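You operate a simulated robot arm through the tools that you are given. There is no shell and no other tool.

You run a simulated two-armed robot. Do the job below in one go: nothing can be reset, and whatever is moved stays where it is left.

TASK
Swap the lit white candle for the purple one and switch that on.
Fine: switch the white candle off first; it goes in the empty hole of the rack.

It is judged by the outcome, as a careful person would: the job done as asked, and still so three seconds after it is handed in. It fails if anything else is knocked over, pushed out of place, dropped, spilled or broken.

THE ROBOT
Two 7-joint arms with three-finger grippers on one trunk that stands fixed in place. Base frame: the origin is at the foot of the trunk, x ahead of it, y to its left, z up. Lengths are in m, angles in degrees, forces in N, time in s.
The left shoulder is at [0.001, 0.154, 1.075], the right one opposite. With the tool pointing down near the work surface each hand reaches from about 0.16 to 0.6 m from the base axis, measured 20 degrees to its own side. Payload 2.69 kg a hand.
The TCP of each hand is the grasp point between the finger pads, 0.029 m short of the fingertips. In the tool frame z runs along the fingers and y along their closing line. Largest opening 0.12 m; the body of the gripper starts 0.078 m behind the TCP.
Orientation is that of the tool frame in the base frame, as a unit quaternion [w, x, y, z]. With the fingers straight down and closing along the base's y, the tool's x points along the base's -x, its y along +y and its z along -z.

THE INTERFACE
- The arms move only by the tool jog_arm. It takes "left_motion", "right_motion" or both (then of equal length, played together; a hand with none holds still); each is a list of rows, each a list of 3 entries, a list of its own where there are three numbers: the shift along the tool's x, y, z in cm, then the turn, a rotation vector about the tool's x, y, z in rad, then the gripper command, from -1 (fully open) to 1 (shut), values between in proportion. In form: [[[dx, dy, dz], [rx, ry, rz], jaw], ...]. A call has 1 to 20 rows; each row is the pose to reach, as a shift and turn from the pose commanded when the call began, along the tool's axes at that moment. Rows are played at 5 a second. More than 0.05 m and 8.6 degrees between two rows, or a gripper value outside its range, and nothing of the call is played. A pose out of reach is approached as far as the arm can. The call stops where the force on the tool passes 40 N (or 10 N more than at its start, if that is more) or the arm is blocked; 0.2 s more then pass. Each finger halts on what it meets, pressing with about 38 N; the grip force reading is that of the motor and also rises with nothing between the fingers. The clock runs only during rows and for 0.2 s after the last one: add rows that repeat a pose to give the fingers time. The reply holds the time, the measured pose of the TCP, the force on the tool along the base axes, the opening and the grip force, in the units named above and with some noise, with the torque about the TCP (base axes, N m) and any sound that the robot's microphone picked up.
- Cameras (640 x 400 px; columns grow to the right, rows downward): "scene" is now at [0.0944, 0.0143, 1.254]; the picture's right is [0.17, -0.99, 0.00], its down [-0.29, -0.05, -0.96] and it looks along [0.94, 0.16, -0.30] (base axes); focal length 214 px, centre (320, 200). "left" rides on the left gripper at [0.063, 0, -0.104] in its tool frame; the picture's right is [0.00, 1.00, 0.00], its down [-0.83, 0.00, -0.56] and it looks along [-0.56, 0.00, 0.83] (tool axes); focal length 275 px, centre (320, 200). "right" rides on the right gripper at [0.063, 0, -0.104] in its tool frame; the picture's right is [0.00, 1.00, 0.00], its down [-0.83, 0.00, -0.56] and it looks along [-0.56, 0.00, 0.83] (tool axes); focal length 275 px, centre (320, 200). There is no depth. A picture from a camera that has moved, and an enlarged one, comes with that camera's place and axes in the base frame and with its lens.
- get_image(camera): a new picture of that camera. The clock stands still meanwhile.
- slide_trunk(by): slides the trunk up (or, below 0, down) by that many m; the arms and the scene camera ride with it, the base frame stays. It gives what a move gives, with no picture.
- head_to(pan, tilt): turns the head with the scene camera to pan (to the left, within 80 degrees either way) and tilt (down, from -29 to 69), counted from straight ahead of the robot. It gives what a move gives.
- inspect(camera, box): a new picture of the part [left, top, right, bottom] of that camera's present view, enlarged. The clock stands still meanwhile.
- hand_in(): hands the job in; it is judged then, once.

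Nothing tells you positions but the pictures and the camera data. Unless the task says otherwise, let go and move clear before handing in.

The tools are called after "Emit:" by a JSON object that holds its "method" and its "body". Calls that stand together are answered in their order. jog_arm: Moves the arms, as the interface text tells. Its arguments: {"type":"object","properties":{"left_motion":{"type":"array","items":{"type":"array"}},"right_motion":{"type":"array","items":{"type":"array"}}},"required":[]} The other tools are called the same way: slide_trunk (by) slides the trunk up or down; head_to (pan, tilt) turns the head that bears the scene camera; get_image (camera) takes a picture; inspect (camera, box) takes an enlarged picture of a part of a camera's view; hand_in () hands the job in.

At the start:

```text
t: 0.0
left_tool_pos: [0.3029, 0.2687, 1.2038]
left_ee_rot: [-0.001, 0.0, 1.0, 0.0]
left_contact_force: [-0.2, -0.1, -0.1]
left_wrist_torque: [0.03, 0.01, 0.05]
left_width: 0.12
left_grasp_force: 0.1
right_tool_pos: [0.2774, -0.0452, 1.2045]
right_ee_rot: [-0.001, 0.0, 1.0, 0.0]
right_contact_force: [0.0, 0.8, -0.2]
right_wrist_torque: [-0.04, 0.0, -0.03]
right_width: 0.1201
right_grasp_force: 0.0
trunk travel left (down, up): [-0.438, 0.0]
head pan, tilt: [9.7, 17.2]
```

scene: 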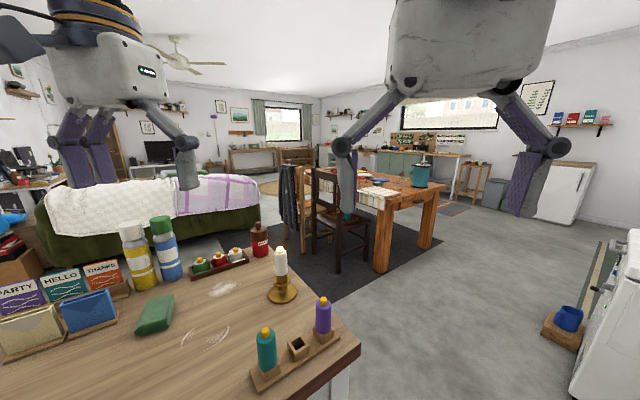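
right: 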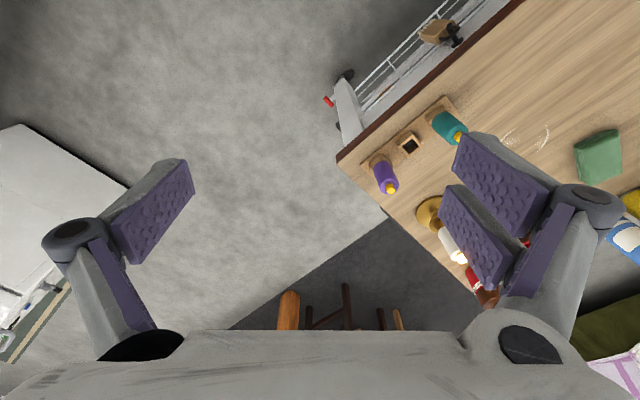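
left: 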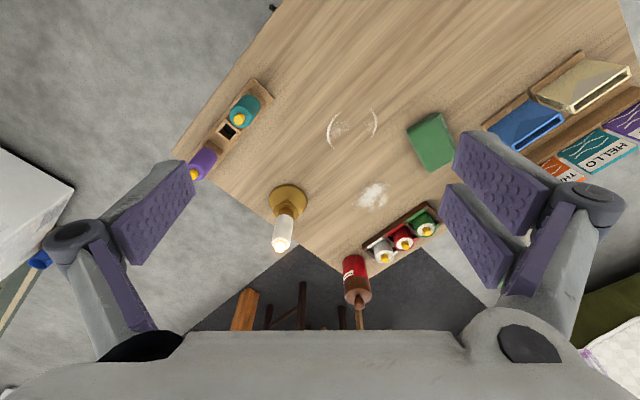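

I see a table with a lit white candle in a brass holder, and a rack at the near right edge with a teal candle, an empty square hole and a purple candle. I'll take closer looks before moving anything.

Emit:
{"method": "inspect", "body": {"camera": "scene", "box": [230, 220, 390, 400]}}

Emit:
{"method": "inspect", "body": {"camera": "left", "box": [160, 60, 340, 270]}}

Emit:
{"method": "inspect", "body": {"camera": "right", "box": [330, 80, 520, 300]}}

```text
2.22 times, centred on (310, 310) of scene
camera zoom: at [0.0944, 0.0143, 1.254], right [0.17, -0.99, 0.0], down [-0.29, -0.05, -0.96], along [0.94, 0.16, -0.3], focal length 477 px, centre (342, -44)
```

zoom: 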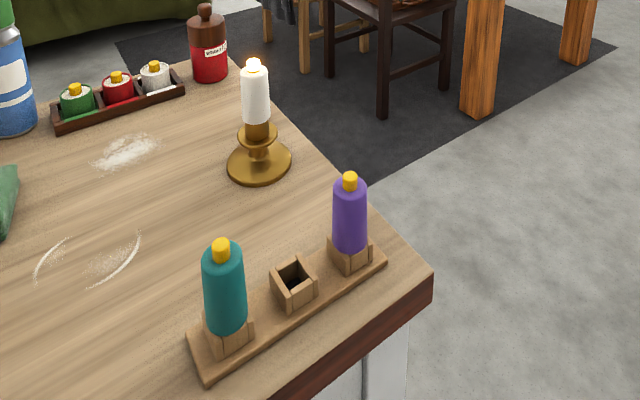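

```text
1.90 times, centred on (250, 165) of left
camera zoom: at [0.2405, 0.2688, 1.3065], right [0.0, 1.0, 0.0], down [0.83, 0.0, 0.56], along [0.56, 0.0, -0.83], focal length 524 px, centre (453, 267)
```

zoom: 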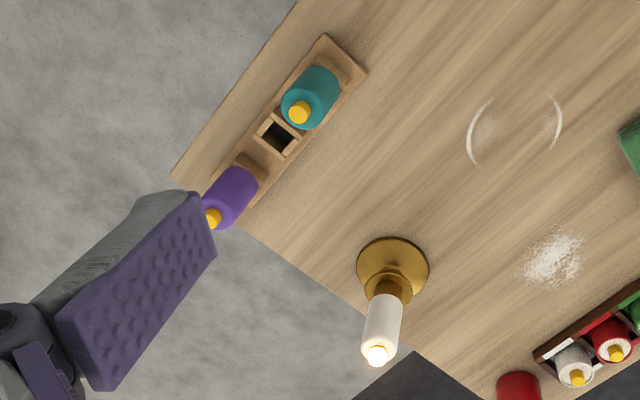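

```text
1.82 times, centred on (425, 190) of right
camera zoom: at [0.2135, -0.0459, 1.3089], right [0.0, 1.0, 0.0], down [0.83, 0.0, 0.56], along [0.56, 0.0, -0.83], focal length 500 px, centre (129, 218)
```

zoom: 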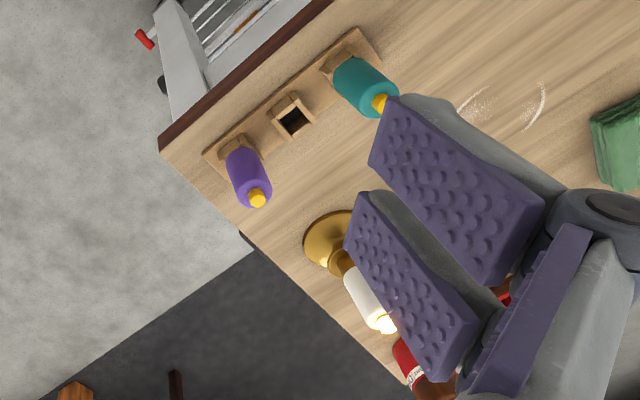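

The two hand views triangulate well: the hole is about (0.406, 0.113, 0.854), the purple tip (0.449, 0.070, 0.925), the teal tip (0.362, 0.156, 0.923) and the white tip (0.567, 0.202, 0.963). Next I'll zoom in to work out how the candles seat and how they switch on.

Emit:
{"method": "inspect", "body": {"camera": "scene", "box": [255, 240, 305, 310]}}

Emit:
{"method": "inspect", "body": {"camera": "scene", "box": [305, 290, 345, 350]}}

Emit:
{"method": "inspect", "body": {"camera": "scene", "box": [245, 320, 325, 400]}}

Emit:
{"method": "inspect", "body": {"camera": "left", "box": [180, 70, 320, 260]}}

Emit:
{"method": "inspect", "body": {"camera": "left", "box": [255, 180, 315, 260]}}

```text
5.71 times, centred on (280, 275) of scene
camera zoom: at [0.0944, 0.0143, 1.254], right [0.17, -0.99, 0.0], down [-0.29, -0.05, -0.96], along [0.94, 0.16, -0.3], focal length 1226 px, centre (549, -229)
```

zoom: 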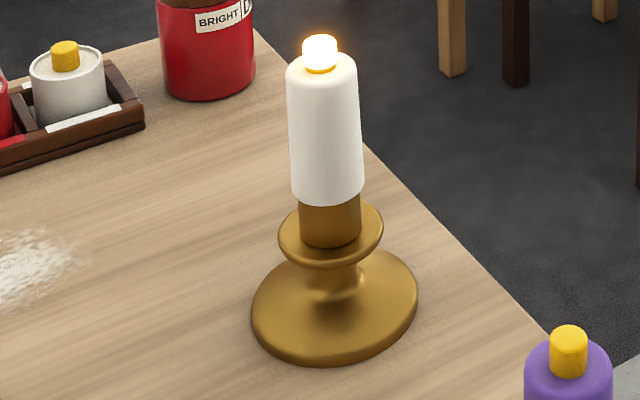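

```text
6.67 times, centred on (325, 320) of scene
camera zoom: at [0.0944, 0.0143, 1.254], right [0.17, -0.99, 0.0], down [-0.29, -0.05, -0.96], along [0.94, 0.16, -0.3], focal length 1430 px, centre (287, -600)
```

zoom: 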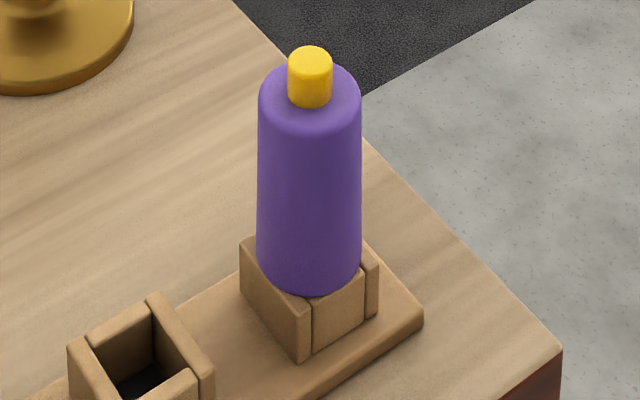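

```text
5.00 times, centred on (285, 360) of scene
camera zoom: at [0.0944, 0.0143, 1.254], right [0.17, -0.99, 0.0], down [-0.29, -0.05, -0.96], along [0.94, 0.16, -0.3], focal length 1072 px, centre (495, -600)
```

zoom: 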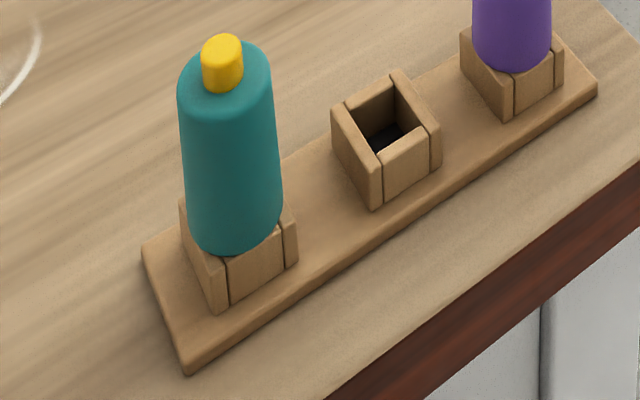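

```text
2.11 times, centred on (250, 165) of left
camera zoom: at [0.2405, 0.2688, 1.3065], right [0.0, 1.0, 0.0], down [0.83, 0.0, 0.56], along [0.56, 0.0, -0.83], focal length 580 px, centre (467, 274)
```

zoom: 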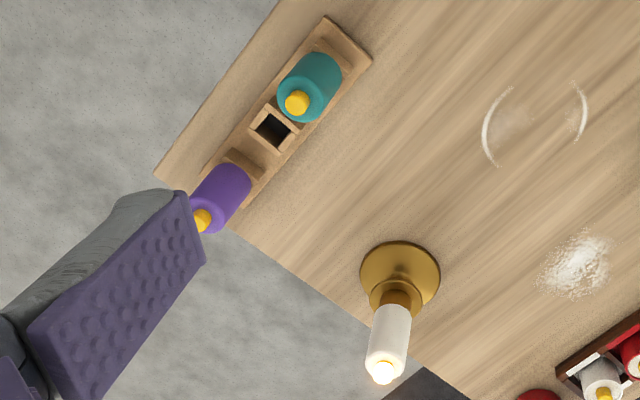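

```text
5.00 times, centred on (285, 220) of left
camera zoom: at [0.2405, 0.2688, 1.3065], right [0.0, 1.0, 0.0], down [0.83, 0.0, 0.56], along [0.56, 0.0, -0.83], focal length 1376 px, centre (495, 100)
```

zoom: 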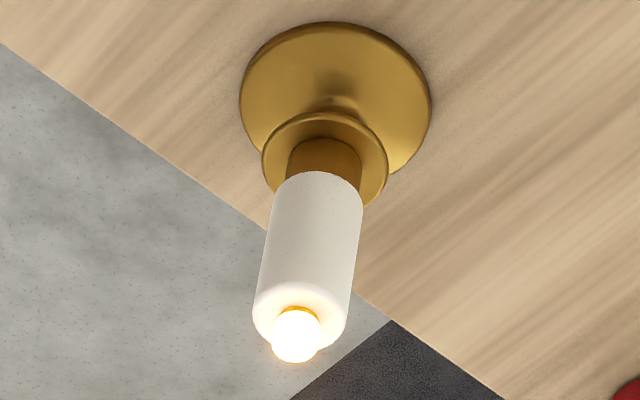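

The candles have a yellow cylinder on top that looks like a push button, a body about 32 mm wide, and probably a spigot below. I'll move the right arm aside and bring the left hand, open, above the white candle for a close look.

Emit:
{"method": "jog_arm", "body": {"left_motion": [[[-2.64, -0.67, 0], [0, 0, 0], -1], [[-5.28, -1.33, 0], [0, 0, 0], -1], [[-7.92, -2.0, 1], [0, 0, 0], -1], [[-10.56, -2.67, 2], [0, 0, 0], -1], [[-13.2, -3.33, 4], [0, 0, 0], -1], [[-15.84, -4.0, 6], [0, 0, 0], -1], [[-18.48, -4.67, 8], [0, 0, 0], -1], [[-21.12, -5.33, 10], [0, 0, 0], -1], [[-23.76, -6.0, 11], [0, 0, 0], -1], [[-26.4, -6.67, 12], [0, 0, 0], -1], [[-26.4, -6.67, 12], [0, 0, 0], -1]], "right_motion": [[[0, -2, 0], [0, 0, 0], -1], [[0, -4, 0], [0, 0, 0], -1], [[0, -6, 0], [0, 0, 0], -1], [[0, -8, 0], [0, 0, 0], -1], [[0, -10, 0], [0, 0, 0], -1], [[0, -12, 0], [0, 0, 0], -1], [[0, -14, 0], [0, 0, 0], -1], [[0, -16, 0], [0, 0, 0], -1], [[0, -18, 0], [0, 0, 0], -1], [[0, -20, 0], [0, 0, 0], -1], [[0, -20, 0], [0, 0, 0], -1]]}}

```text
t: 2.4
left_tool_pos: [0.5191, 0.2065, 1.0736]
left_ee_rot: [0.002, 0.0, 1.0, 0.0]
left_contact_force: [-0.7, 1.0, 0.1]
left_wrist_torque: [0.01, -0.01, -0.02]
left_width: 0.12
left_grasp_force: 0.2
left hand out of reach, approached as far as the arm can: row 8, 9, 10, 11
right_tool_pos: [0.2762, -0.2455, 1.2037]
right_ee_rot: [0.0, 0.0, 1.0, 0.0]
right_contact_force: [0.2, -0.1, 0.4]
right_wrist_torque: [0.01, -0.02, 0.0]
right_width: 0.12
right_grasp_force: 0.1
trunk travel left (down, up): [-0.438, 0.0]
head pan, tilt: [9.7, 17.2]
```

The white candle is slightly beyond a straight-down reach at this height, so I'll probably need to tilt the hand or go lower. First, a look from here.

Emit:
{"method": "get_image", "body": {"camera": "left"}}

Emit:
{"method": "get_image", "body": {"camera": "scene"}}

```text
taken
camera left: at [0.4559, 0.2051, 1.1755], right [0.0, 1.0, 0.0], down [0.83, 0.0, 0.56], along [0.56, 0.0, -0.83], focal length 275 px, centre (320, 200)
```

left: 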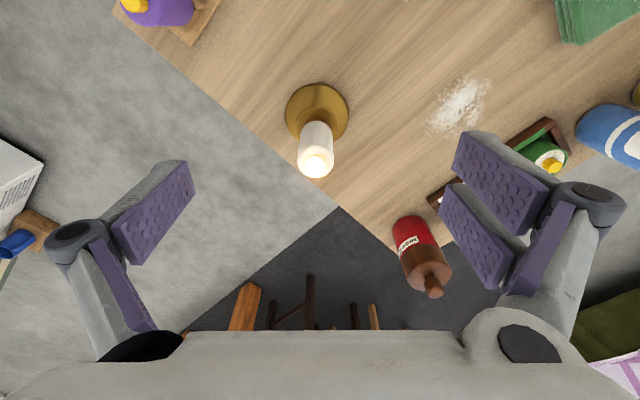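

```text
taken
camera scene: at [0.0936, 0.0146, 1.2541], right [0.17, -0.99, 0.0], down [-0.29, -0.05, -0.96], along [0.94, 0.16, -0.29], focal length 214 px, centre (320, 200)
```

scene: 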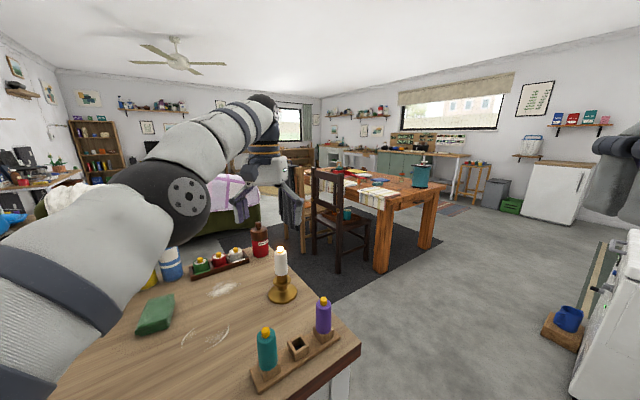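

The white tip checks out at about (0.566, 0.2025, 0.963). I'll back off a little to learn which pose the commands count from.

Emit:
{"method": "jog_arm", "body": {"left_motion": [[[2.5, 0, 0], [0, 0, 0], -1], [[5, 0, 0], [0, 0, 0], -1], [[5, 0, 0], [0, 0, 0], -1]]}}

```text
t: 3.2
left_tool_pos: [0.5202, 0.2044, 1.0727]
left_ee_rot: [0.0, 0.0, 1.0, -0.001]
left_contact_force: [-0.3, 0.0, 0.4]
left_wrist_torque: [0.03, -0.01, 0.0]
left_width: 0.1201
left_grasp_force: 0.0
left hand out of reach, approached as far as the arm can: row 1, 2, 3
right_tool_pos: [0.2772, -0.2451, 1.2048]
right_ee_rot: [0.0, 0.0, 1.0, -0.001]
right_contact_force: [-0.9, -0.4, -0.7]
right_wrist_torque: [0.02, 0.04, 0.01]
right_width: 0.1199
right_grasp_force: 0.0
trunk travel left (down, up): [-0.438, 0.0]
head pan, tilt: [9.7, 17.2]
```

Commands count from the unclamped commanded pose. Now I'll tilt the hand about 10° forward and come down a little, to gain reach.

Emit:
{"method": "jog_arm", "body": {"left_motion": [[[0, 0, 2], [0, -0.0875, 0], -1], [[0, 0, 4], [0, -0.175, 0], 0], [[-1, 0, 5], [0, -0.175, 0], 1], [[-1, 0, 5], [0, -0.175, 0], 1], [[-1, 0, 5], [0, -0.175, 0], 1]]}}

```text
t: 4.4
left_tool_pos: [0.5691, 0.2031, 1.0433]
left_ee_rot: [0.088, -0.001, 0.996, -0.001]
left_contact_force: [-0.3, 0.7, 0.0]
left_wrist_torque: [0.02, 0.04, -0.01]
left_width: 0.0001
left_grasp_force: 28.1
left hand out of reach, approached as far as the arm can: row 1, 2, 3, 4, 5
right_tool_pos: [0.2783, -0.2448, 1.2051]
right_ee_rot: [-0.001, 0.0, 1.0, 0.0]
right_contact_force: [0.1, 0.3, -0.4]
right_wrist_torque: [0.01, 0.0, -0.02]
right_width: 0.12
right_grasp_force: 0.0
trunk travel left (down, up): [-0.438, 0.0]
head pan, tilt: [9.7, 17.2]
```

The hand is now roughly over the candle at 1.043. The readout doesn't fit my idea of the commanded pose, so I'll back off again to a pose that is clearly in reach and resynchronise.

Emit:
{"method": "jog_arm", "body": {"left_motion": [[[2.5, 0, 0], [0, 0, 0], 1], [[5, 0, 0], [0, 0, 0], 1], [[5, 0, 0], [0, 0, 0], 1], [[5, 0, 0], [0, 0, 0], 1]]}}

```text
t: 5.4
left_tool_pos: [0.5673, 0.2023, 1.0475]
left_ee_rot: [0.086, 0.001, 0.996, 0.0]
left_contact_force: [0.0, -0.8, 0.3]
left_wrist_torque: [0.0, -0.02, 0.01]
left_width: 0.0
left_grasp_force: 28.3
left hand out of reach, approached as far as the arm can: row 1, 2, 3, 4
right_tool_pos: [0.2773, -0.2449, 1.2049]
right_ee_rot: [0.0, 0.0, 1.0, 0.0]
right_contact_force: [-0.6, -0.1, -0.9]
right_wrist_torque: [0.02, 0.01, 0.01]
right_width: 0.1202
right_grasp_force: 0.2
trunk travel left (down, up): [-0.438, 0.0]
head pan, tilt: [9.7, 17.2]
```

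The arm looks stuck at full stretch, where its elbow is straight. I'll bring it back up towards the start pose to bend it again, away from everything on the table.

Emit:
{"method": "jog_arm", "body": {"left_motion": [[[1.5, 1.0, -4], [0, 0, 0], 1], [[3, 2, -8], [0, 0, 0], 1], [[6, 3, -11], [0, 0, 0], 1], [[9, 4, -14], [0, 0.08, 0], 1], [[12, 5.5, -17], [0, 0.175, 0], 1], [[14.13, 6.7, -20.67], [0, 0.175, 0], 1], [[14.13, 6.7, -20.67], [0, 0.175, 0], 1], [[14.13, 6.7, -20.67], [0, 0.175, 0], 1]]}}

```text
t: 7.2
left_tool_pos: [0.3927, 0.269, 1.2237]
left_ee_rot: [-0.001, 0.0, 1.0, 0.0]
left_contact_force: [0.6, 0.2, 0.7]
left_wrist_torque: [0.02, -0.01, -0.01]
left_width: 0.0
left_grasp_force: 28.5
left hand out of reach, approached as far as the arm can: row 1, 2, 3, 4
right_tool_pos: [0.2778, -0.2452, 1.2038]
right_ee_rot: [0.0, 0.0, 1.0, 0.0]
right_contact_force: [-0.4, -0.3, -0.1]
right_wrist_torque: [-0.01, -0.01, 0.01]
right_width: 0.1201
right_grasp_force: 0.1
trunk travel left (down, up): [-0.438, 0.0]
head pan, tilt: [9.7, 17.2]
```

The arm is free again, and I've learned that after an out-of-reach row the command snaps to the reached pose. I'll use a 20° forward tilt with fingers closed, which keeps the elbow bent, and hover above the white candle's button.

Emit:
{"method": "jog_arm", "body": {"left_motion": [[[0, 0, 0], [0, -0.12, 0], 1], [[0, 0, 0], [0, -0.24, 0], 1], [[0, 0, 0], [0, -0.349, 0], 1], [[-2.9, -1.1, 2.9], [0, -0.349, 0], 1], [[-5.8, -2.2, 5.8], [0, -0.349, 0], 1], [[-8.7, -3.3, 8.7], [0, -0.349, 0], 1], [[-11.6, -4.4, 11.6], [0, -0.349, 0], 1], [[-14.5, -5.5, 14.5], [0, -0.349, 0], 1], [[-17.33, -6.65, 17.37], [0, -0.349, 0], 1], [[-17.33, -6.65, 17.37], [0, -0.349, 0], 1], [[-17.33, -6.65, 17.37], [0, -0.349, 0], 1]]}}

```text
t: 9.6
left_tool_pos: [0.5665, 0.2039, 1.0517]
left_ee_rot: [0.173, 0.0, 0.985, 0.0]
left_contact_force: [0.1, 0.3, 0.9]
left_wrist_torque: [0.03, -0.01, 0.01]
left_width: 0.0001
left_grasp_force: 28.5
right_tool_pos: [0.277, -0.2456, 1.2051]
right_ee_rot: [0.0, -0.001, 1.0, 0.0]
right_contact_force: [-0.2, -0.2, -0.8]
right_wrist_torque: [-0.04, -0.01, 0.01]
right_width: 0.1201
right_grasp_force: 0.0
trunk travel left (down, up): [-0.438, 0.0]
head pan, tilt: [9.7, 17.2]
```

Emit:
{"method": "get_image", "body": {"camera": "left"}}

Emit:
{"method": "inspect", "body": {"camera": "scene", "box": [220, 190, 340, 310]}}

```text
taken
camera left: at [0.4723, 0.203, 1.1266], right [0.0, 1.0, 0.0], down [0.59, 0.0, 0.81], along [0.81, 0.0, -0.59], focal length 275 px, centre (320, 200)
```

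left: 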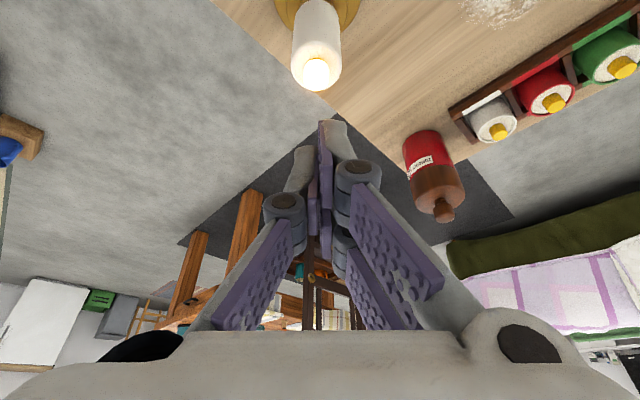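

```text
3.33 times, centred on (280, 250) of scene
camera zoom: at [0.0948, 0.0143, 1.2539], right [0.17, -0.99, 0.0], down [-0.29, -0.05, -0.96], along [0.94, 0.16, -0.3], focal length 715 px, centre (453, 33)
```

zoom: 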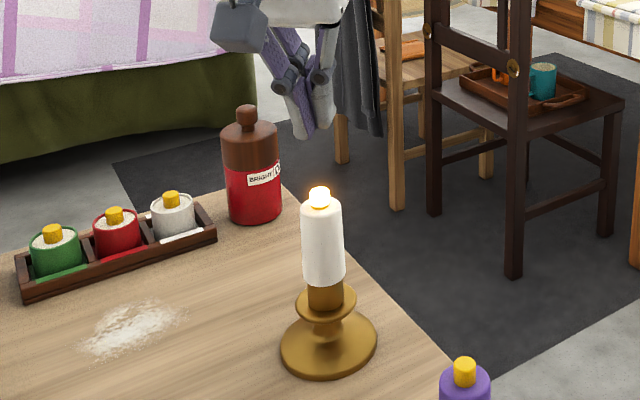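

Emit:
{"method": "inspect", "body": {"camera": "scene", "box": [250, 190, 310, 260]}}

Emit:
{"method": "inspect", "body": {"camera": "left", "box": [270, 20, 380, 150]}}

```text
5.71 times, centred on (280, 225) of scene
camera zoom: at [0.0948, 0.0143, 1.2539], right [0.17, -0.99, 0.0], down [-0.29, -0.05, -0.96], along [0.94, 0.16, -0.3], focal length 1226 px, centre (549, 57)
```

zoom: 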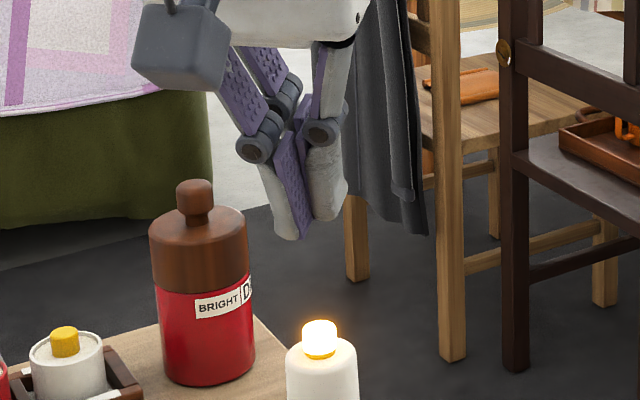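

```text
3.08 times, centred on (325, 85) of left
camera zoom: at [0.4723, 0.203, 1.1266], right [0.0, 1.0, 0.0], down [0.59, 0.0, 0.81], along [0.81, 0.0, -0.59], focal length 847 px, centre (305, 554)
```

zoom: 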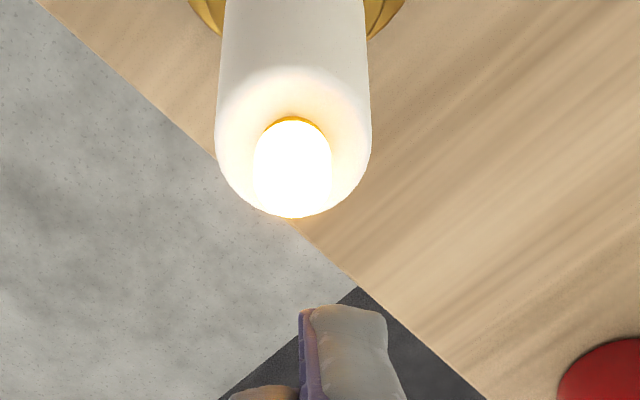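

Before pressing, I'd like a better understanding of the fingertip shape, because the hand looks asymmetric in the pictures.

Emit:
{"method": "inspect", "body": {"camera": "scene", "box": [262, 190, 292, 220]}}

Emit:
{"method": "inspect", "body": {"camera": "scene", "box": [268, 205, 298, 245]}}

Emit:
{"method": "inspect", "body": {"camera": "left", "box": [240, 100, 440, 340]}}

Emit:
{"method": "get_image", "body": {"camera": "right"}}

```text
13.33 times, centred on (277, 205) of scene
camera zoom: at [0.0948, 0.0143, 1.2539], right [0.17, -0.99, 0.0], down [-0.29, -0.05, -0.96], along [0.94, 0.16, -0.3], focal length 2860 px, centre (893, 133)
```

zoom: 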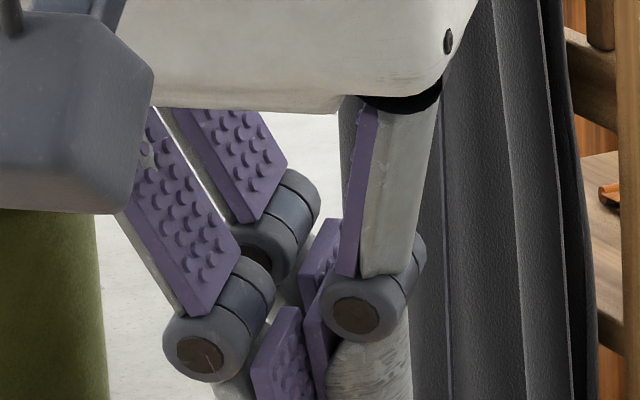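

```text
10.00 times, centred on (283, 225) of scene
camera zoom: at [0.0948, 0.0143, 1.2539], right [0.17, -0.99, 0.0], down [-0.29, -0.05, -0.96], along [0.94, 0.16, -0.3], focal length 2145 px, centre (690, -50)
```

zoom: 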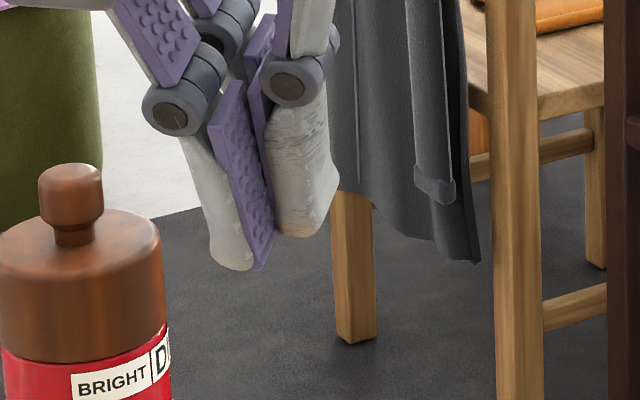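

```text
1.67 times, centred on (340, 220) of left
camera zoom: at [0.4723, 0.203, 1.1266], right [0.0, 1.0, 0.0], down [0.59, 0.0, 0.81], along [0.81, 0.0, -0.59], focal length 459 px, centre (287, 167)
```

zoom: 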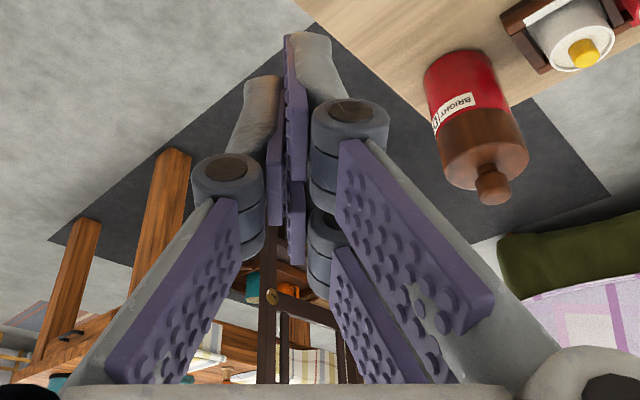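

```text
taken
camera right: at [0.214, -0.2455, 1.3092], right [0.0, 1.0, 0.0], down [0.83, 0.0, 0.56], along [0.56, 0.0, -0.83], focal length 275 px, centre (320, 200)
```

right: 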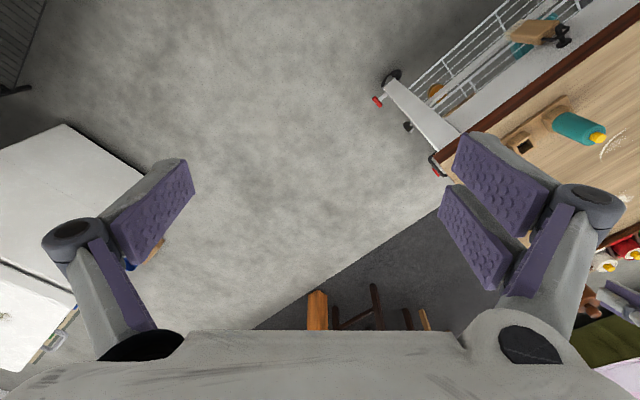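

The hand visually has one finger on the -y side and two on the +y side, spread fore and aft. I'll press with the -y finger, so the TCP goes about 6 mm to +y of the button. First I'll lower to just above it and check.

Emit:
{"method": "jog_arm", "body": {"left_motion": [[[0.86, 0.22, 2.08], [0, 0, 0], 1], [[1.73, 0.45, 4.16], [0, 0, 0], 1], [[1.73, 0.45, 4.16], [0, 0, 0], 1]]}}

Emit:
{"method": "inspect", "body": {"camera": "scene", "box": [260, 210, 310, 270]}}

Emit:
{"method": "inspect", "body": {"camera": "left", "box": [260, 40, 400, 200]}}

```text
t: 10.4
left_tool_pos: [0.5635, 0.2078, 1.006]
left_ee_rot: [0.173, -0.001, 0.985, 0.0]
left_contact_force: [-0.5, -1.2, 0.4]
left_wrist_torque: [0.02, 0.01, 0.03]
left_width: 0.0003
left_grasp_force: 28.5
right_tool_pos: [0.2772, -0.2448, 1.2052]
right_ee_rot: [0.001, -0.001, 1.0, 0.001]
right_contact_force: [-0.8, 0.2, -0.3]
right_wrist_torque: [0.04, 0.05, 0.01]
right_width: 0.1198
right_grasp_force: 0.1
trunk travel left (down, up): [-0.438, 0.0]
head pan, tilt: [9.7, 17.2]
```

```text
6.67 times, centred on (285, 240) of scene
camera zoom: at [0.0943, 0.0143, 1.254], right [0.17, -0.99, 0.0], down [-0.29, -0.05, -0.96], along [0.94, 0.16, -0.3], focal length 1430 px, centre (553, -67)
```

zoom: 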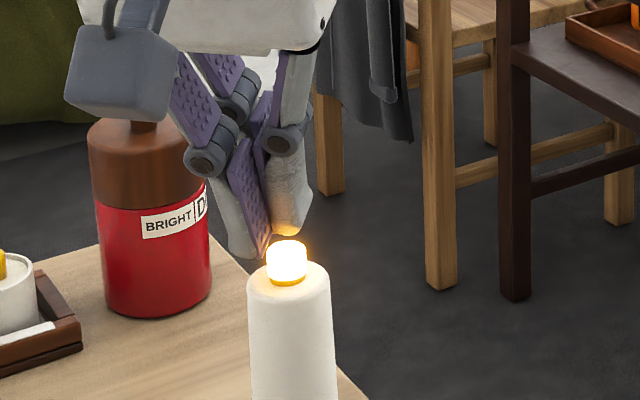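

```text
2.50 times, centred on (330, 120) of left
camera zoom: at [0.4688, 0.2071, 1.0808], right [0.0, 1.0, 0.0], down [0.59, 0.0, 0.81], along [0.81, 0.0, -0.59], focal length 688 px, centre (295, 400)
```

zoom: 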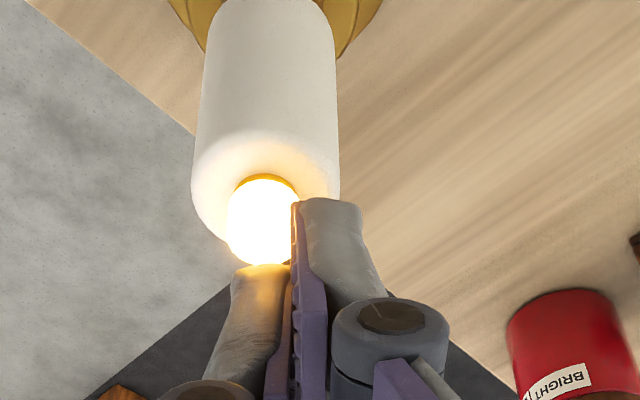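

The -y finger is lined up over the button and the near +y finger passes just beside it. I'll press down slowly in 1 mm steps.

Emit:
{"method": "jog_arm", "body": {"left_motion": [[[0.17, 0, 0.47], [0, 0, 0], 1], [[0.342, 0, 0.94], [0, 0, 0], 1], [[0.376, 0, 1.034], [0, 0, 0], 1], [[0.41, 0, 1.128], [0, 0, 0], 1], [[0.445, 0, 1.222], [0, 0, 0], 1], [[0.479, 0, 1.316], [0, 0, 0], 1], [[0.479, 0, 1.316], [0, 0, 0], 1]]}}

```text
t: 12.0
left_tool_pos: [0.5635, 0.2087, 0.9943]
left_ee_rot: [0.176, 0.0, 0.984, 0.001]
left_contact_force: [2.9, 6.3, 22.4]
left_wrist_torque: [0.1, -0.11, 0.02]
left_width: 0.0061
left_grasp_force: 28.7
right_tool_pos: [0.2766, -0.2448, 1.2051]
right_ee_rot: [0.002, 0.0, 1.0, 0.0]
right_contact_force: [0.2, 0.1, -1.2]
right_wrist_torque: [0.0, -0.04, -0.02]
right_width: 0.1199
right_grasp_force: 0.0
trunk travel left (down, up): [-0.438, 0.0]
head pan, tilt: [9.7, 17.2]
heard: click
```

I heard a click at about 22 N. I'll lift off and check whether the light went out.

Emit:
{"method": "jog_arm", "body": {"left_motion": [[[-0.342, 0, -0.94], [0, 0, 0], 1], [[-1.03, 0, -2.8], [0, 0, 0], 1], [[-1.71, 0, -4.7], [0, 0, 0], 1], [[-1.71, 0, -4.7], [0, 0, 0], 1]]}}

Emit:
{"method": "inspect", "body": {"camera": "scene", "box": [240, 210, 340, 330]}}

Emit:
{"method": "get_image", "body": {"camera": "left"}}

```text
t: 13.0
left_tool_pos: [0.563, 0.2094, 1.0413]
left_ee_rot: [0.173, 0.0, 0.985, 0.001]
left_contact_force: [-0.4, -0.4, -0.2]
left_wrist_torque: [0.03, -0.03, 0.06]
left_width: 0.0
left_grasp_force: 28.7
right_tool_pos: [0.2775, -0.2461, 1.2045]
right_ee_rot: [0.0, 0.0, 1.0, 0.0]
right_contact_force: [0.4, -0.5, -0.4]
right_wrist_torque: [0.0, -0.04, 0.02]
right_width: 0.1199
right_grasp_force: 0.0
trunk travel left (down, up): [-0.438, 0.0]
head pan, tilt: [9.7, 17.2]
```

```text
3.33 times, centred on (290, 270) of scene
camera zoom: at [0.0947, 0.0143, 1.2539], right [0.17, -0.99, 0.0], down [-0.29, -0.05, -0.96], along [0.94, 0.16, -0.3], focal length 715 px, centre (420, -33)
```

zoom: 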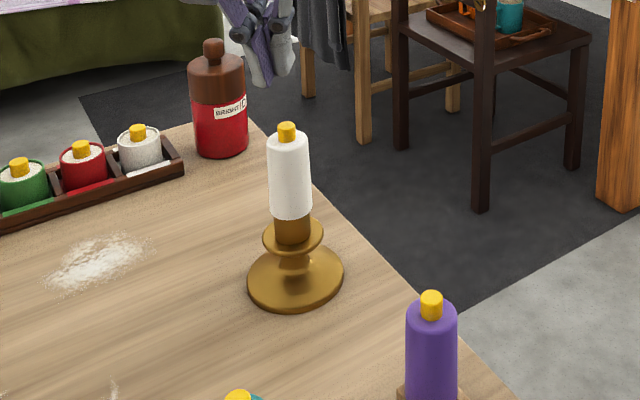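

```text
taken
camera left: at [0.4686, 0.2087, 1.1162], right [0.0, 1.0, 0.0], down [0.59, 0.0, 0.81], along [0.81, 0.0, -0.59], focal length 275 px, centre (320, 200)
```

left: 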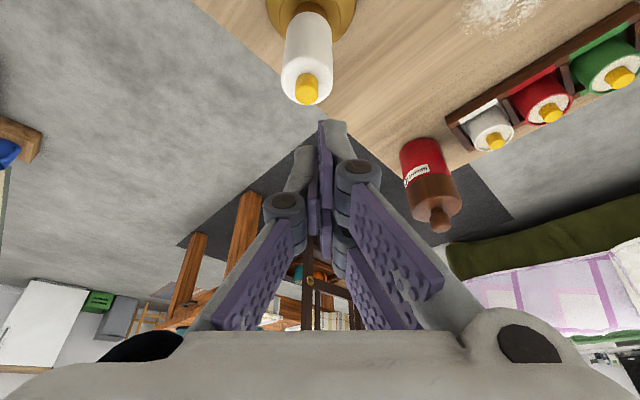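

The white candle is off. Now I'll open the hand partly, centre it on the candle in y, and take a close look for the grasp.

Emit:
{"method": "jog_arm", "body": {"left_motion": [[[-0.2, -0.4, 0.1], [0, 0, 0], 0.4], [[-0.28, -0.75, 0.1], [0, 0, 0], -0.167], [[-0.28, -0.75, 0.1], [0, 0, 0], -0.167], [[-0.28, -0.75, 0.1], [0, 0, 0], -0.167]]}}

Emit:
{"method": "inspect", "body": {"camera": "left", "box": [250, 0, 390, 160]}}

Emit:
{"method": "get_image", "body": {"camera": "left"}}

Emit:
{"method": "inspect", "body": {"camera": "scene", "box": [240, 190, 320, 310]}}

```text
t: 14.0
left_tool_pos: [0.5679, 0.2022, 1.0419]
left_ee_rot: [0.174, 0.0, 0.985, 0.001]
left_contact_force: [1.1, 0.6, -0.8]
left_wrist_torque: [0.01, 0.01, -0.01]
left_width: 0.0701
left_grasp_force: 0.0
right_tool_pos: [0.2785, -0.2447, 1.2035]
right_ee_rot: [0.0, 0.001, 1.0, 0.0]
right_contact_force: [-0.8, 0.0, 1.1]
right_wrist_torque: [-0.01, -0.02, -0.01]
right_width: 0.12
right_grasp_force: 0.0
trunk travel left (down, up): [-0.438, 0.0]
head pan, tilt: [9.7, 17.2]
```

```text
2.50 times, centred on (320, 80) of left
camera zoom: at [0.4723, 0.2011, 1.1161], right [0.0, 1.0, 0.0], down [0.59, 0.0, 0.81], along [0.81, 0.0, -0.59], focal length 688 px, centre (320, 500)
```

zoom: 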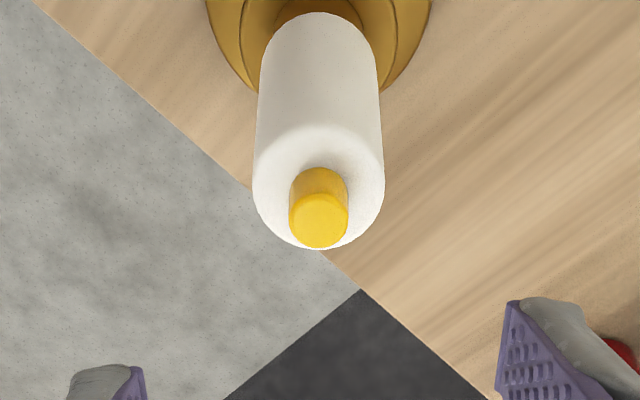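

```text
taken
camera left: at [0.4723, 0.2011, 1.1161], right [0.0, 1.0, 0.0], down [0.59, 0.0, 0.81], along [0.81, 0.0, -0.59], focal length 275 px, centre (320, 200)
```

left: 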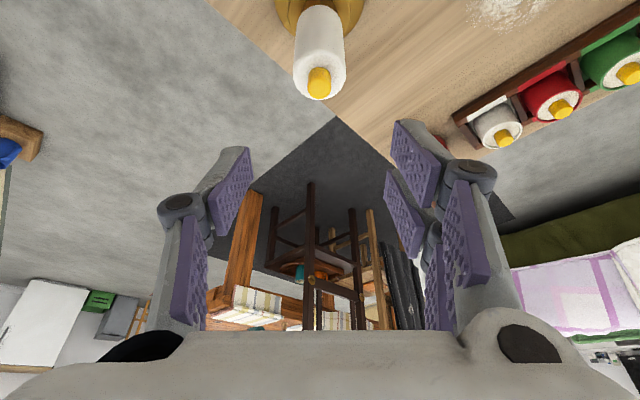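

```text
3.33 times, centred on (280, 250) of scene
camera zoom: at [0.0944, 0.0143, 1.254], right [0.17, -0.99, 0.0], down [-0.29, -0.05, -0.96], along [0.94, 0.16, -0.3], focal length 715 px, centre (453, 33)
```

zoom: 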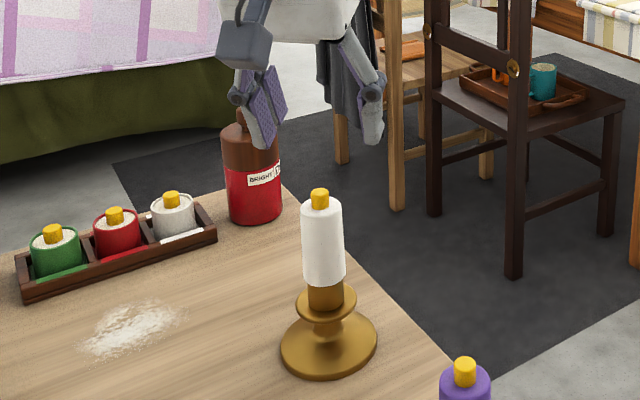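

The candle is centred on the hand in y to within half a millimetre. I'll go straight down with the fingers open to either side of it, to a TCP height of about 0.939, and check before closing.

Emit:
{"method": "jog_arm", "body": {"left_motion": [[[0.89, 0, 2.38], [0, 0, 0], -0.167], [[1.78, 0, 4.75], [0, 0, 0], -0.167], [[2.67, 0, 7.13], [0, 0, 0], -0.167], [[3.56, 0, 9.51], [0, 0, 0], -0.167], [[3.56, 0, 9.51], [0, 0, 0], -0.167]]}}

Emit:
{"method": "get_image", "body": {"camera": "left"}}

Emit:
{"method": "inspect", "body": {"camera": "scene", "box": [240, 200, 320, 320]}}

```text
t: 15.2
left_tool_pos: [0.567, 0.1992, 0.9381]
left_ee_rot: [0.174, 0.0, 0.985, 0.0]
left_contact_force: [-1.0, -0.5, -0.5]
left_wrist_torque: [0.0, -0.04, 0.02]
left_width: 0.0699
left_grasp_force: 0.0
right_tool_pos: [0.2771, -0.2444, 1.2049]
right_ee_rot: [0.001, 0.0, 1.0, -0.001]
right_contact_force: [-0.3, 0.6, 0.5]
right_wrist_torque: [0.0, -0.03, 0.01]
right_width: 0.1203
right_grasp_force: 0.1
trunk travel left (down, up): [-0.438, 0.0]
head pan, tilt: [9.7, 17.2]
```

```text
taken
camera left: at [0.471, 0.1994, 1.0128], right [0.0, 1.0, 0.0], down [0.59, 0.0, 0.81], along [0.81, 0.0, -0.59], focal length 275 px, centre (320, 200)
```

left: 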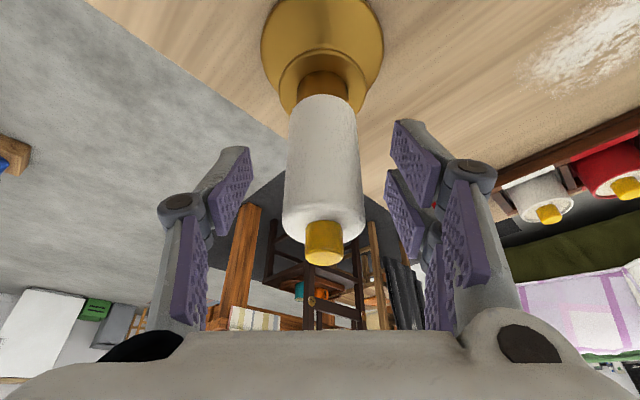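

```text
3.33 times, centred on (280, 260) of scene
camera zoom: at [0.0941, 0.0143, 1.2541], right [0.17, -0.99, 0.0], down [-0.29, -0.05, -0.96], along [0.94, 0.16, -0.3], focal length 715 px, centre (453, 0)
```

zoom: 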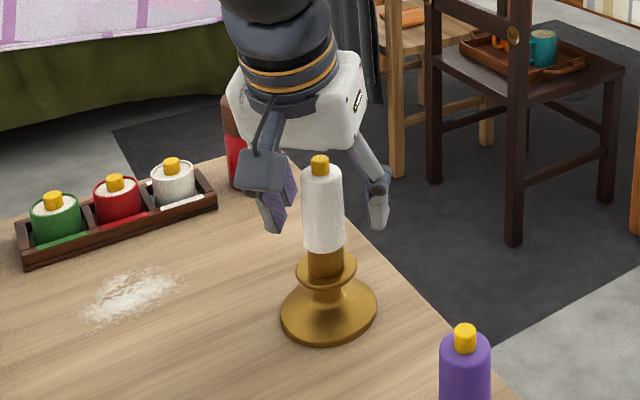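

The hand has drifted about 1.8 mm to -y of the candle, so I'll correct that. Then I'll narrow the fingers to 42 mm and recheck before gripping.

Emit:
{"method": "jog_arm", "body": {"left_motion": [[[0, 0.18, 0], [0, 0, 0], -0.1], [[0, 0.18, 0], [0, 0, 0], 0.3], [[0, 0.18, 0], [0, 0, 0], 0.3], [[0, 0.18, 0], [0, 0, 0], 0.3]]}}

Emit:
{"method": "get_image", "body": {"camera": "left"}}

Emit:
{"method": "inspect", "body": {"camera": "left", "box": [240, 60, 400, 280]}}

```text
t: 16.2
left_tool_pos: [0.5667, 0.2017, 0.9396]
left_ee_rot: [0.174, -0.001, 0.985, 0.0]
left_contact_force: [-0.1, -0.3, -0.3]
left_wrist_torque: [-0.03, 0.0, 0.0]
left_width: 0.0422
left_grasp_force: 0.1
right_tool_pos: [0.2777, -0.244, 1.203]
right_ee_rot: [0.0, 0.0, 1.0, 0.0]
right_contact_force: [-0.9, 0.8, -0.2]
right_wrist_torque: [-0.02, 0.0, 0.01]
right_width: 0.1199
right_grasp_force: 0.1
trunk travel left (down, up): [-0.438, 0.0]
head pan, tilt: [9.7, 17.2]
```

```text
taken
camera left: at [0.4713, 0.2013, 1.0133], right [0.0, 1.0, 0.0], down [0.59, 0.0, 0.81], along [0.81, 0.0, -0.59], focal length 275 px, centre (320, 200)
```

left: 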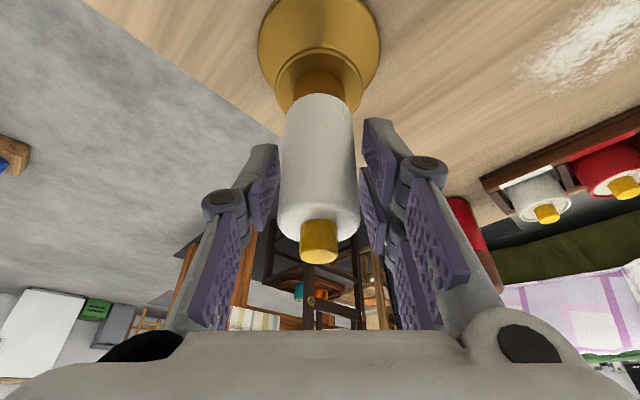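

```text
1.82 times, centred on (320, 170) of left
camera zoom: at [0.4713, 0.2013, 1.0133], right [0.0, 1.0, 0.0], down [0.59, 0.0, 0.81], along [0.81, 0.0, -0.59], focal length 500 px, centre (320, 254)
```

zoom: 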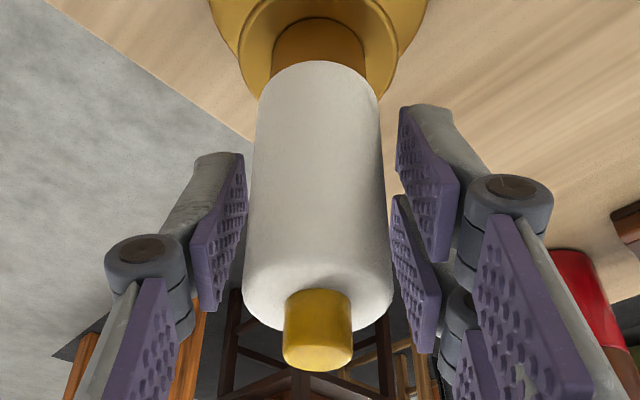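

The candle sits centred between the pads. Closing now.

Emit:
{"method": "jog_arm", "body": {"left_motion": [[[0, -0.03, 0], [0, 0, 0], 0.42], [[0, -0.03, 0], [0, 0, 0], 0.55], [[0, -0.03, 0], [0, 0, 0], 1], [[0, -0.03, 0], [0, 0, 0], 1]]}}

Emit:
{"method": "inspect", "body": {"camera": "left", "box": [240, 60, 400, 280]}}

Emit:
{"method": "inspect", "body": {"camera": "scene", "box": [240, 200, 320, 320]}}

```text
t: 17.2
left_tool_pos: [0.5659, 0.2018, 0.9394]
left_ee_rot: [0.174, 0.0, 0.985, 0.0]
left_contact_force: [0.7, -0.6, 0.5]
left_wrist_torque: [0.55, -0.06, 0.13]
left_width: 0.031
left_grasp_force: 38.1
right_tool_pos: [0.277, -0.2446, 1.204]
right_ee_rot: [-0.001, 0.0, 1.0, 0.0]
right_contact_force: [0.0, -0.3, 0.2]
right_wrist_torque: [0.01, 0.0, 0.01]
right_width: 0.1197
right_grasp_force: 0.0
trunk travel left (down, up): [-0.438, 0.0]
head pan, tilt: [9.7, 17.2]
```

```text
1.82 times, centred on (320, 170) of left
camera zoom: at [0.471, 0.2013, 1.0136], right [0.0, 1.0, 0.0], down [0.59, 0.0, 0.81], along [0.81, 0.0, -0.59], focal length 500 px, centre (320, 254)
```

zoom: 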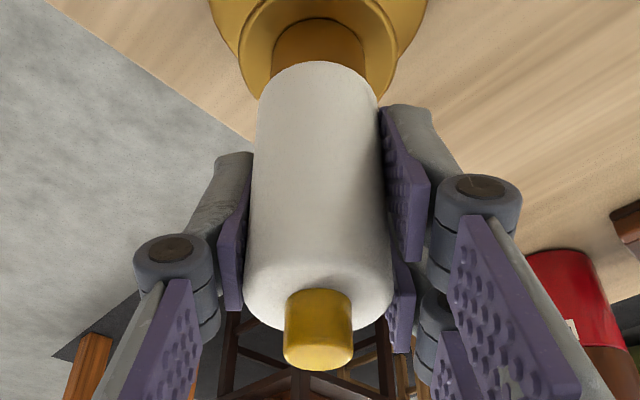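

```text
3.33 times, centred on (280, 260) of scene
camera zoom: at [0.0945, 0.0142, 1.254], right [0.17, -0.99, 0.0], down [-0.29, -0.05, -0.96], along [0.94, 0.16, -0.3], focal length 715 px, centre (453, 0)
```

zoom: 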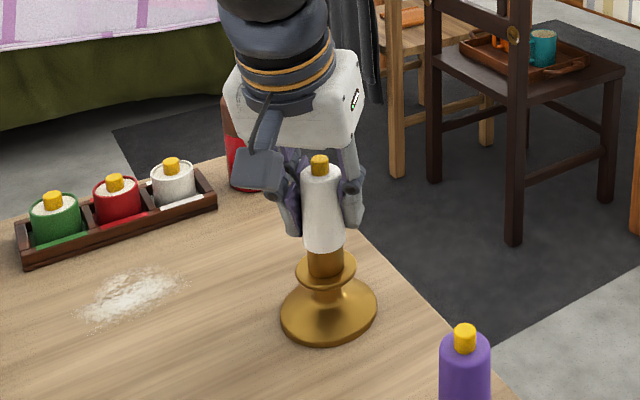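

I have a good grip (31 mm, 38 N) and the candle hasn't shifted. Lifting slowly straight up, while watching the holder.

Emit:
{"method": "jog_arm", "body": {"left_motion": [[[-0.171, 0, -0.47], [0, 0, 0], 1], [[-0.342, 0, -0.94], [0, 0, 0], 1], [[-0.513, 0, -1.41], [0, 0, 0], 1], [[-0.684, 0, -1.88], [0, 0, 0], 1], [[-0.684, 0, -1.88], [0, 0, 0], 1]]}}

Emit:
{"method": "inspect", "body": {"camera": "left", "box": [220, 0, 420, 280]}}

Emit:
{"method": "inspect", "body": {"camera": "scene", "box": [240, 200, 320, 320]}}

```text
t: 18.4
left_tool_pos: [0.5654, 0.2026, 0.9599]
left_ee_rot: [0.173, 0.0, 0.985, 0.0]
left_contact_force: [-0.3, -0.2, -0.7]
left_wrist_torque: [0.01, 0.01, 0.0]
left_width: 0.0308
left_grasp_force: 37.8
right_tool_pos: [0.277, -0.2443, 1.2037]
right_ee_rot: [0.0, 0.0, 1.0, -0.001]
right_contact_force: [0.4, -0.8, 0.7]
right_wrist_torque: [-0.02, -0.01, 0.0]
right_width: 0.1199
right_grasp_force: 0.0
trunk travel left (down, up): [-0.438, 0.0]
head pan, tilt: [9.7, 17.2]
```

```text
1.43 times, centred on (320, 140) of left
camera zoom: at [0.4711, 0.2009, 1.0345], right [0.0, 1.0, 0.0], down [0.59, 0.0, 0.81], along [0.81, 0.0, -0.59], focal length 393 px, centre (320, 286)
```

zoom: 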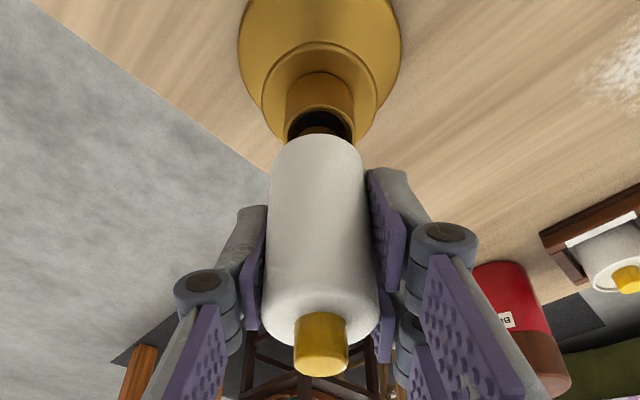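

```text
3.33 times, centred on (280, 260) of scene
camera zoom: at [0.0945, 0.0143, 1.254], right [0.17, -0.99, 0.0], down [-0.29, -0.05, -0.96], along [0.94, 0.16, -0.3], focal length 715 px, centre (453, 0)
```

zoom: 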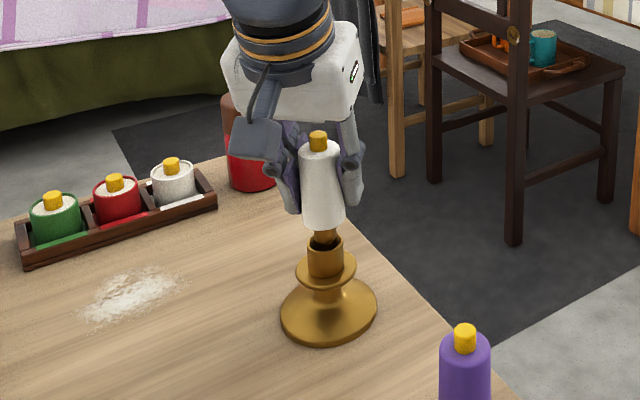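

The candle is coming out cleanly on a brass peg and the holder stays put. Lifting 3 cm more so the peg clears the cup.

Emit:
{"method": "jog_arm", "body": {"left_motion": [[[-0.342, 0, -0.94], [0, 0, 0], 1], [[-0.684, 0, -1.88], [0, 0, 0], 1], [[-1.026, 0, -2.82], [0, 0, 0], 1], [[-1.37, 0, -3.76], [0, 0, 0], 1], [[-1.37, 0, -3.76], [0, 0, 0], 1]]}}

Emit:
{"method": "inspect", "body": {"camera": "left", "box": [220, 0, 420, 280]}}

Emit:
{"method": "inspect", "body": {"camera": "scene", "box": [250, 200, 310, 290]}}

```text
t: 19.6
left_tool_pos: [0.5671, 0.2023, 1.0012]
left_ee_rot: [0.173, 0.0, 0.985, 0.0]
left_contact_force: [0.6, -0.1, -0.4]
left_wrist_torque: [-0.01, 0.01, 0.01]
left_width: 0.0309
left_grasp_force: 38.3
right_tool_pos: [0.2767, -0.2445, 1.2041]
right_ee_rot: [0.0, 0.0, 1.0, -0.001]
right_contact_force: [0.8, 0.0, 0.1]
right_wrist_torque: [-0.03, -0.04, -0.02]
right_width: 0.12
right_grasp_force: 0.0
trunk travel left (down, up): [-0.438, 0.0]
head pan, tilt: [9.7, 17.2]
```

```text
1.43 times, centred on (320, 140) of left
camera zoom: at [0.4717, 0.2021, 1.075], right [0.0, 1.0, 0.0], down [0.59, 0.0, 0.81], along [0.81, 0.0, -0.59], focal length 393 px, centre (320, 286)
```

zoom: 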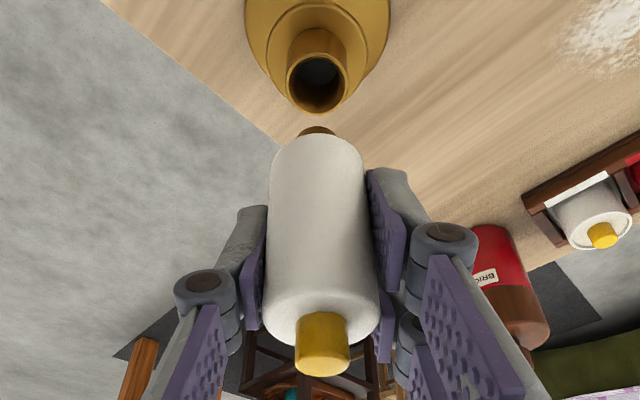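

```text
4.44 times, centred on (280, 245) of scene
camera zoom: at [0.0946, 0.0143, 1.254], right [0.17, -0.99, 0.0], down [-0.29, -0.05, -0.96], along [0.94, 0.16, -0.3], focal length 953 px, centre (498, 0)
```

zoom: 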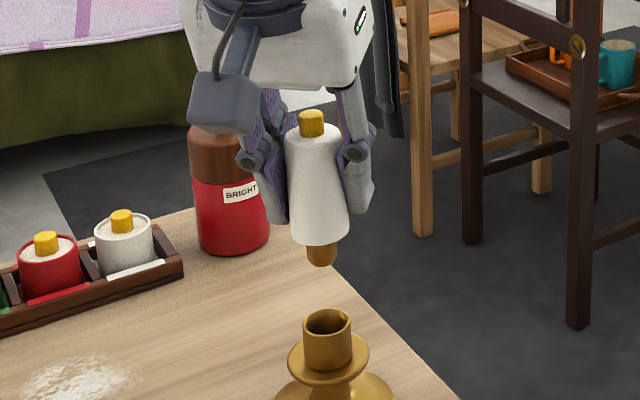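

The round brass peg, about 18 mm across, is clear of the cup. I'll raise the candle, carry it over the rack, and yaw the hand 45° so the fingers close across the rack, well away from the teal and purple candles.

Emit:
{"method": "jog_arm", "body": {"left_motion": [[[-0.684, 0, -1.88], [0, 0, 0], 1], [[1.16, -1.12, -2.685], [0.0336, 0, 0.0922], 1], [[3.004, -2.238, -3.49], [0.0672, 0, 0.1845], 1], [[4.85, -3.356, -4.295], [0.1007, 0, 0.2768], 1], [[6.69, -4.475, -5.1], [0.1343, 0, 0.369], 1], [[8.54, -5.594, -5.905], [0.1679, 0, 0.4613], 1], [[10.38, -6.71, -6.71], [0.2015, 0, 0.5535], 1], [[12.225, -7.83, -7.515], [0.235, 0, 0.6458], 1], [[14.07, -8.95, -8.32], [0.2686, 0, 0.738], 1], [[14.07, -8.95, -8.32], [0.2686, 0, 0.738], 1]]}}

Emit:
{"method": "get_image", "body": {"camera": "left"}}

Emit:
{"method": "get_image", "body": {"camera": "scene"}}

```text
t: 21.8
left_tool_pos: [0.4049, 0.1113, 1.0289]
left_ee_rot: [0.16, 0.377, 0.91, -0.066]
left_contact_force: [-0.6, -1.1, 0.2]
left_wrist_torque: [0.01, 0.01, 0.01]
left_width: 0.0001
left_grasp_force: 27.7
right_tool_pos: [0.2782, -0.2459, 1.2035]
right_ee_rot: [0.0, 0.0, 1.0, 0.0]
right_contact_force: [-0.3, -0.3, 0.1]
right_wrist_torque: [-0.02, 0.01, 0.0]
right_width: 0.1199
right_grasp_force: 0.0
trunk travel left (down, up): [-0.438, 0.0]
head pan, tilt: [9.7, 17.2]
```

```text
taken
camera left: at [0.338, 0.1782, 1.1043], right [0.71, 0.7, 0.0], down [0.42, -0.42, 0.81], along [0.57, -0.57, -0.59], focal length 275 px, centre (320, 200)
```

left: 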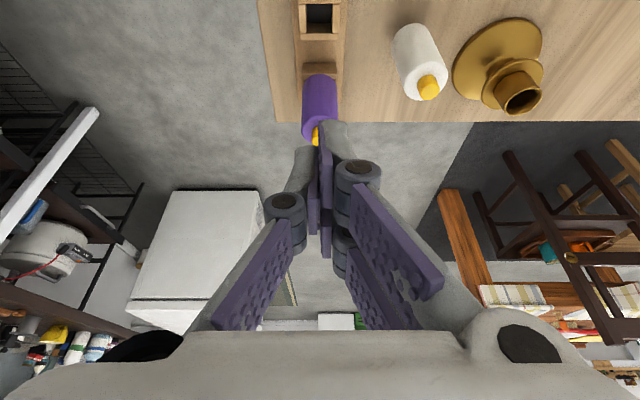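

```text
taken
camera scene: at [0.0946, 0.0143, 1.2539], right [0.17, -0.99, 0.0], down [-0.29, -0.05, -0.96], along [0.94, 0.16, -0.3], focal length 214 px, centre (320, 200)
```

scene: 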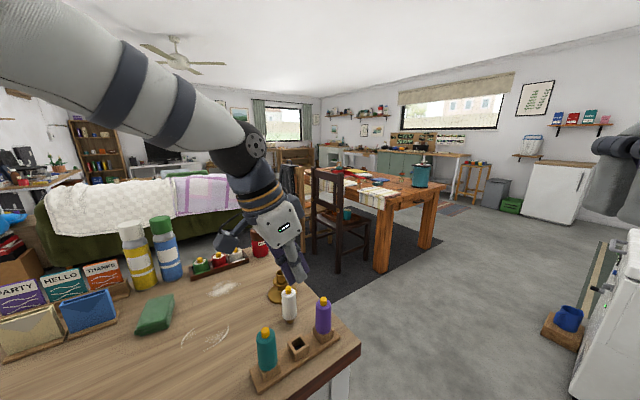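

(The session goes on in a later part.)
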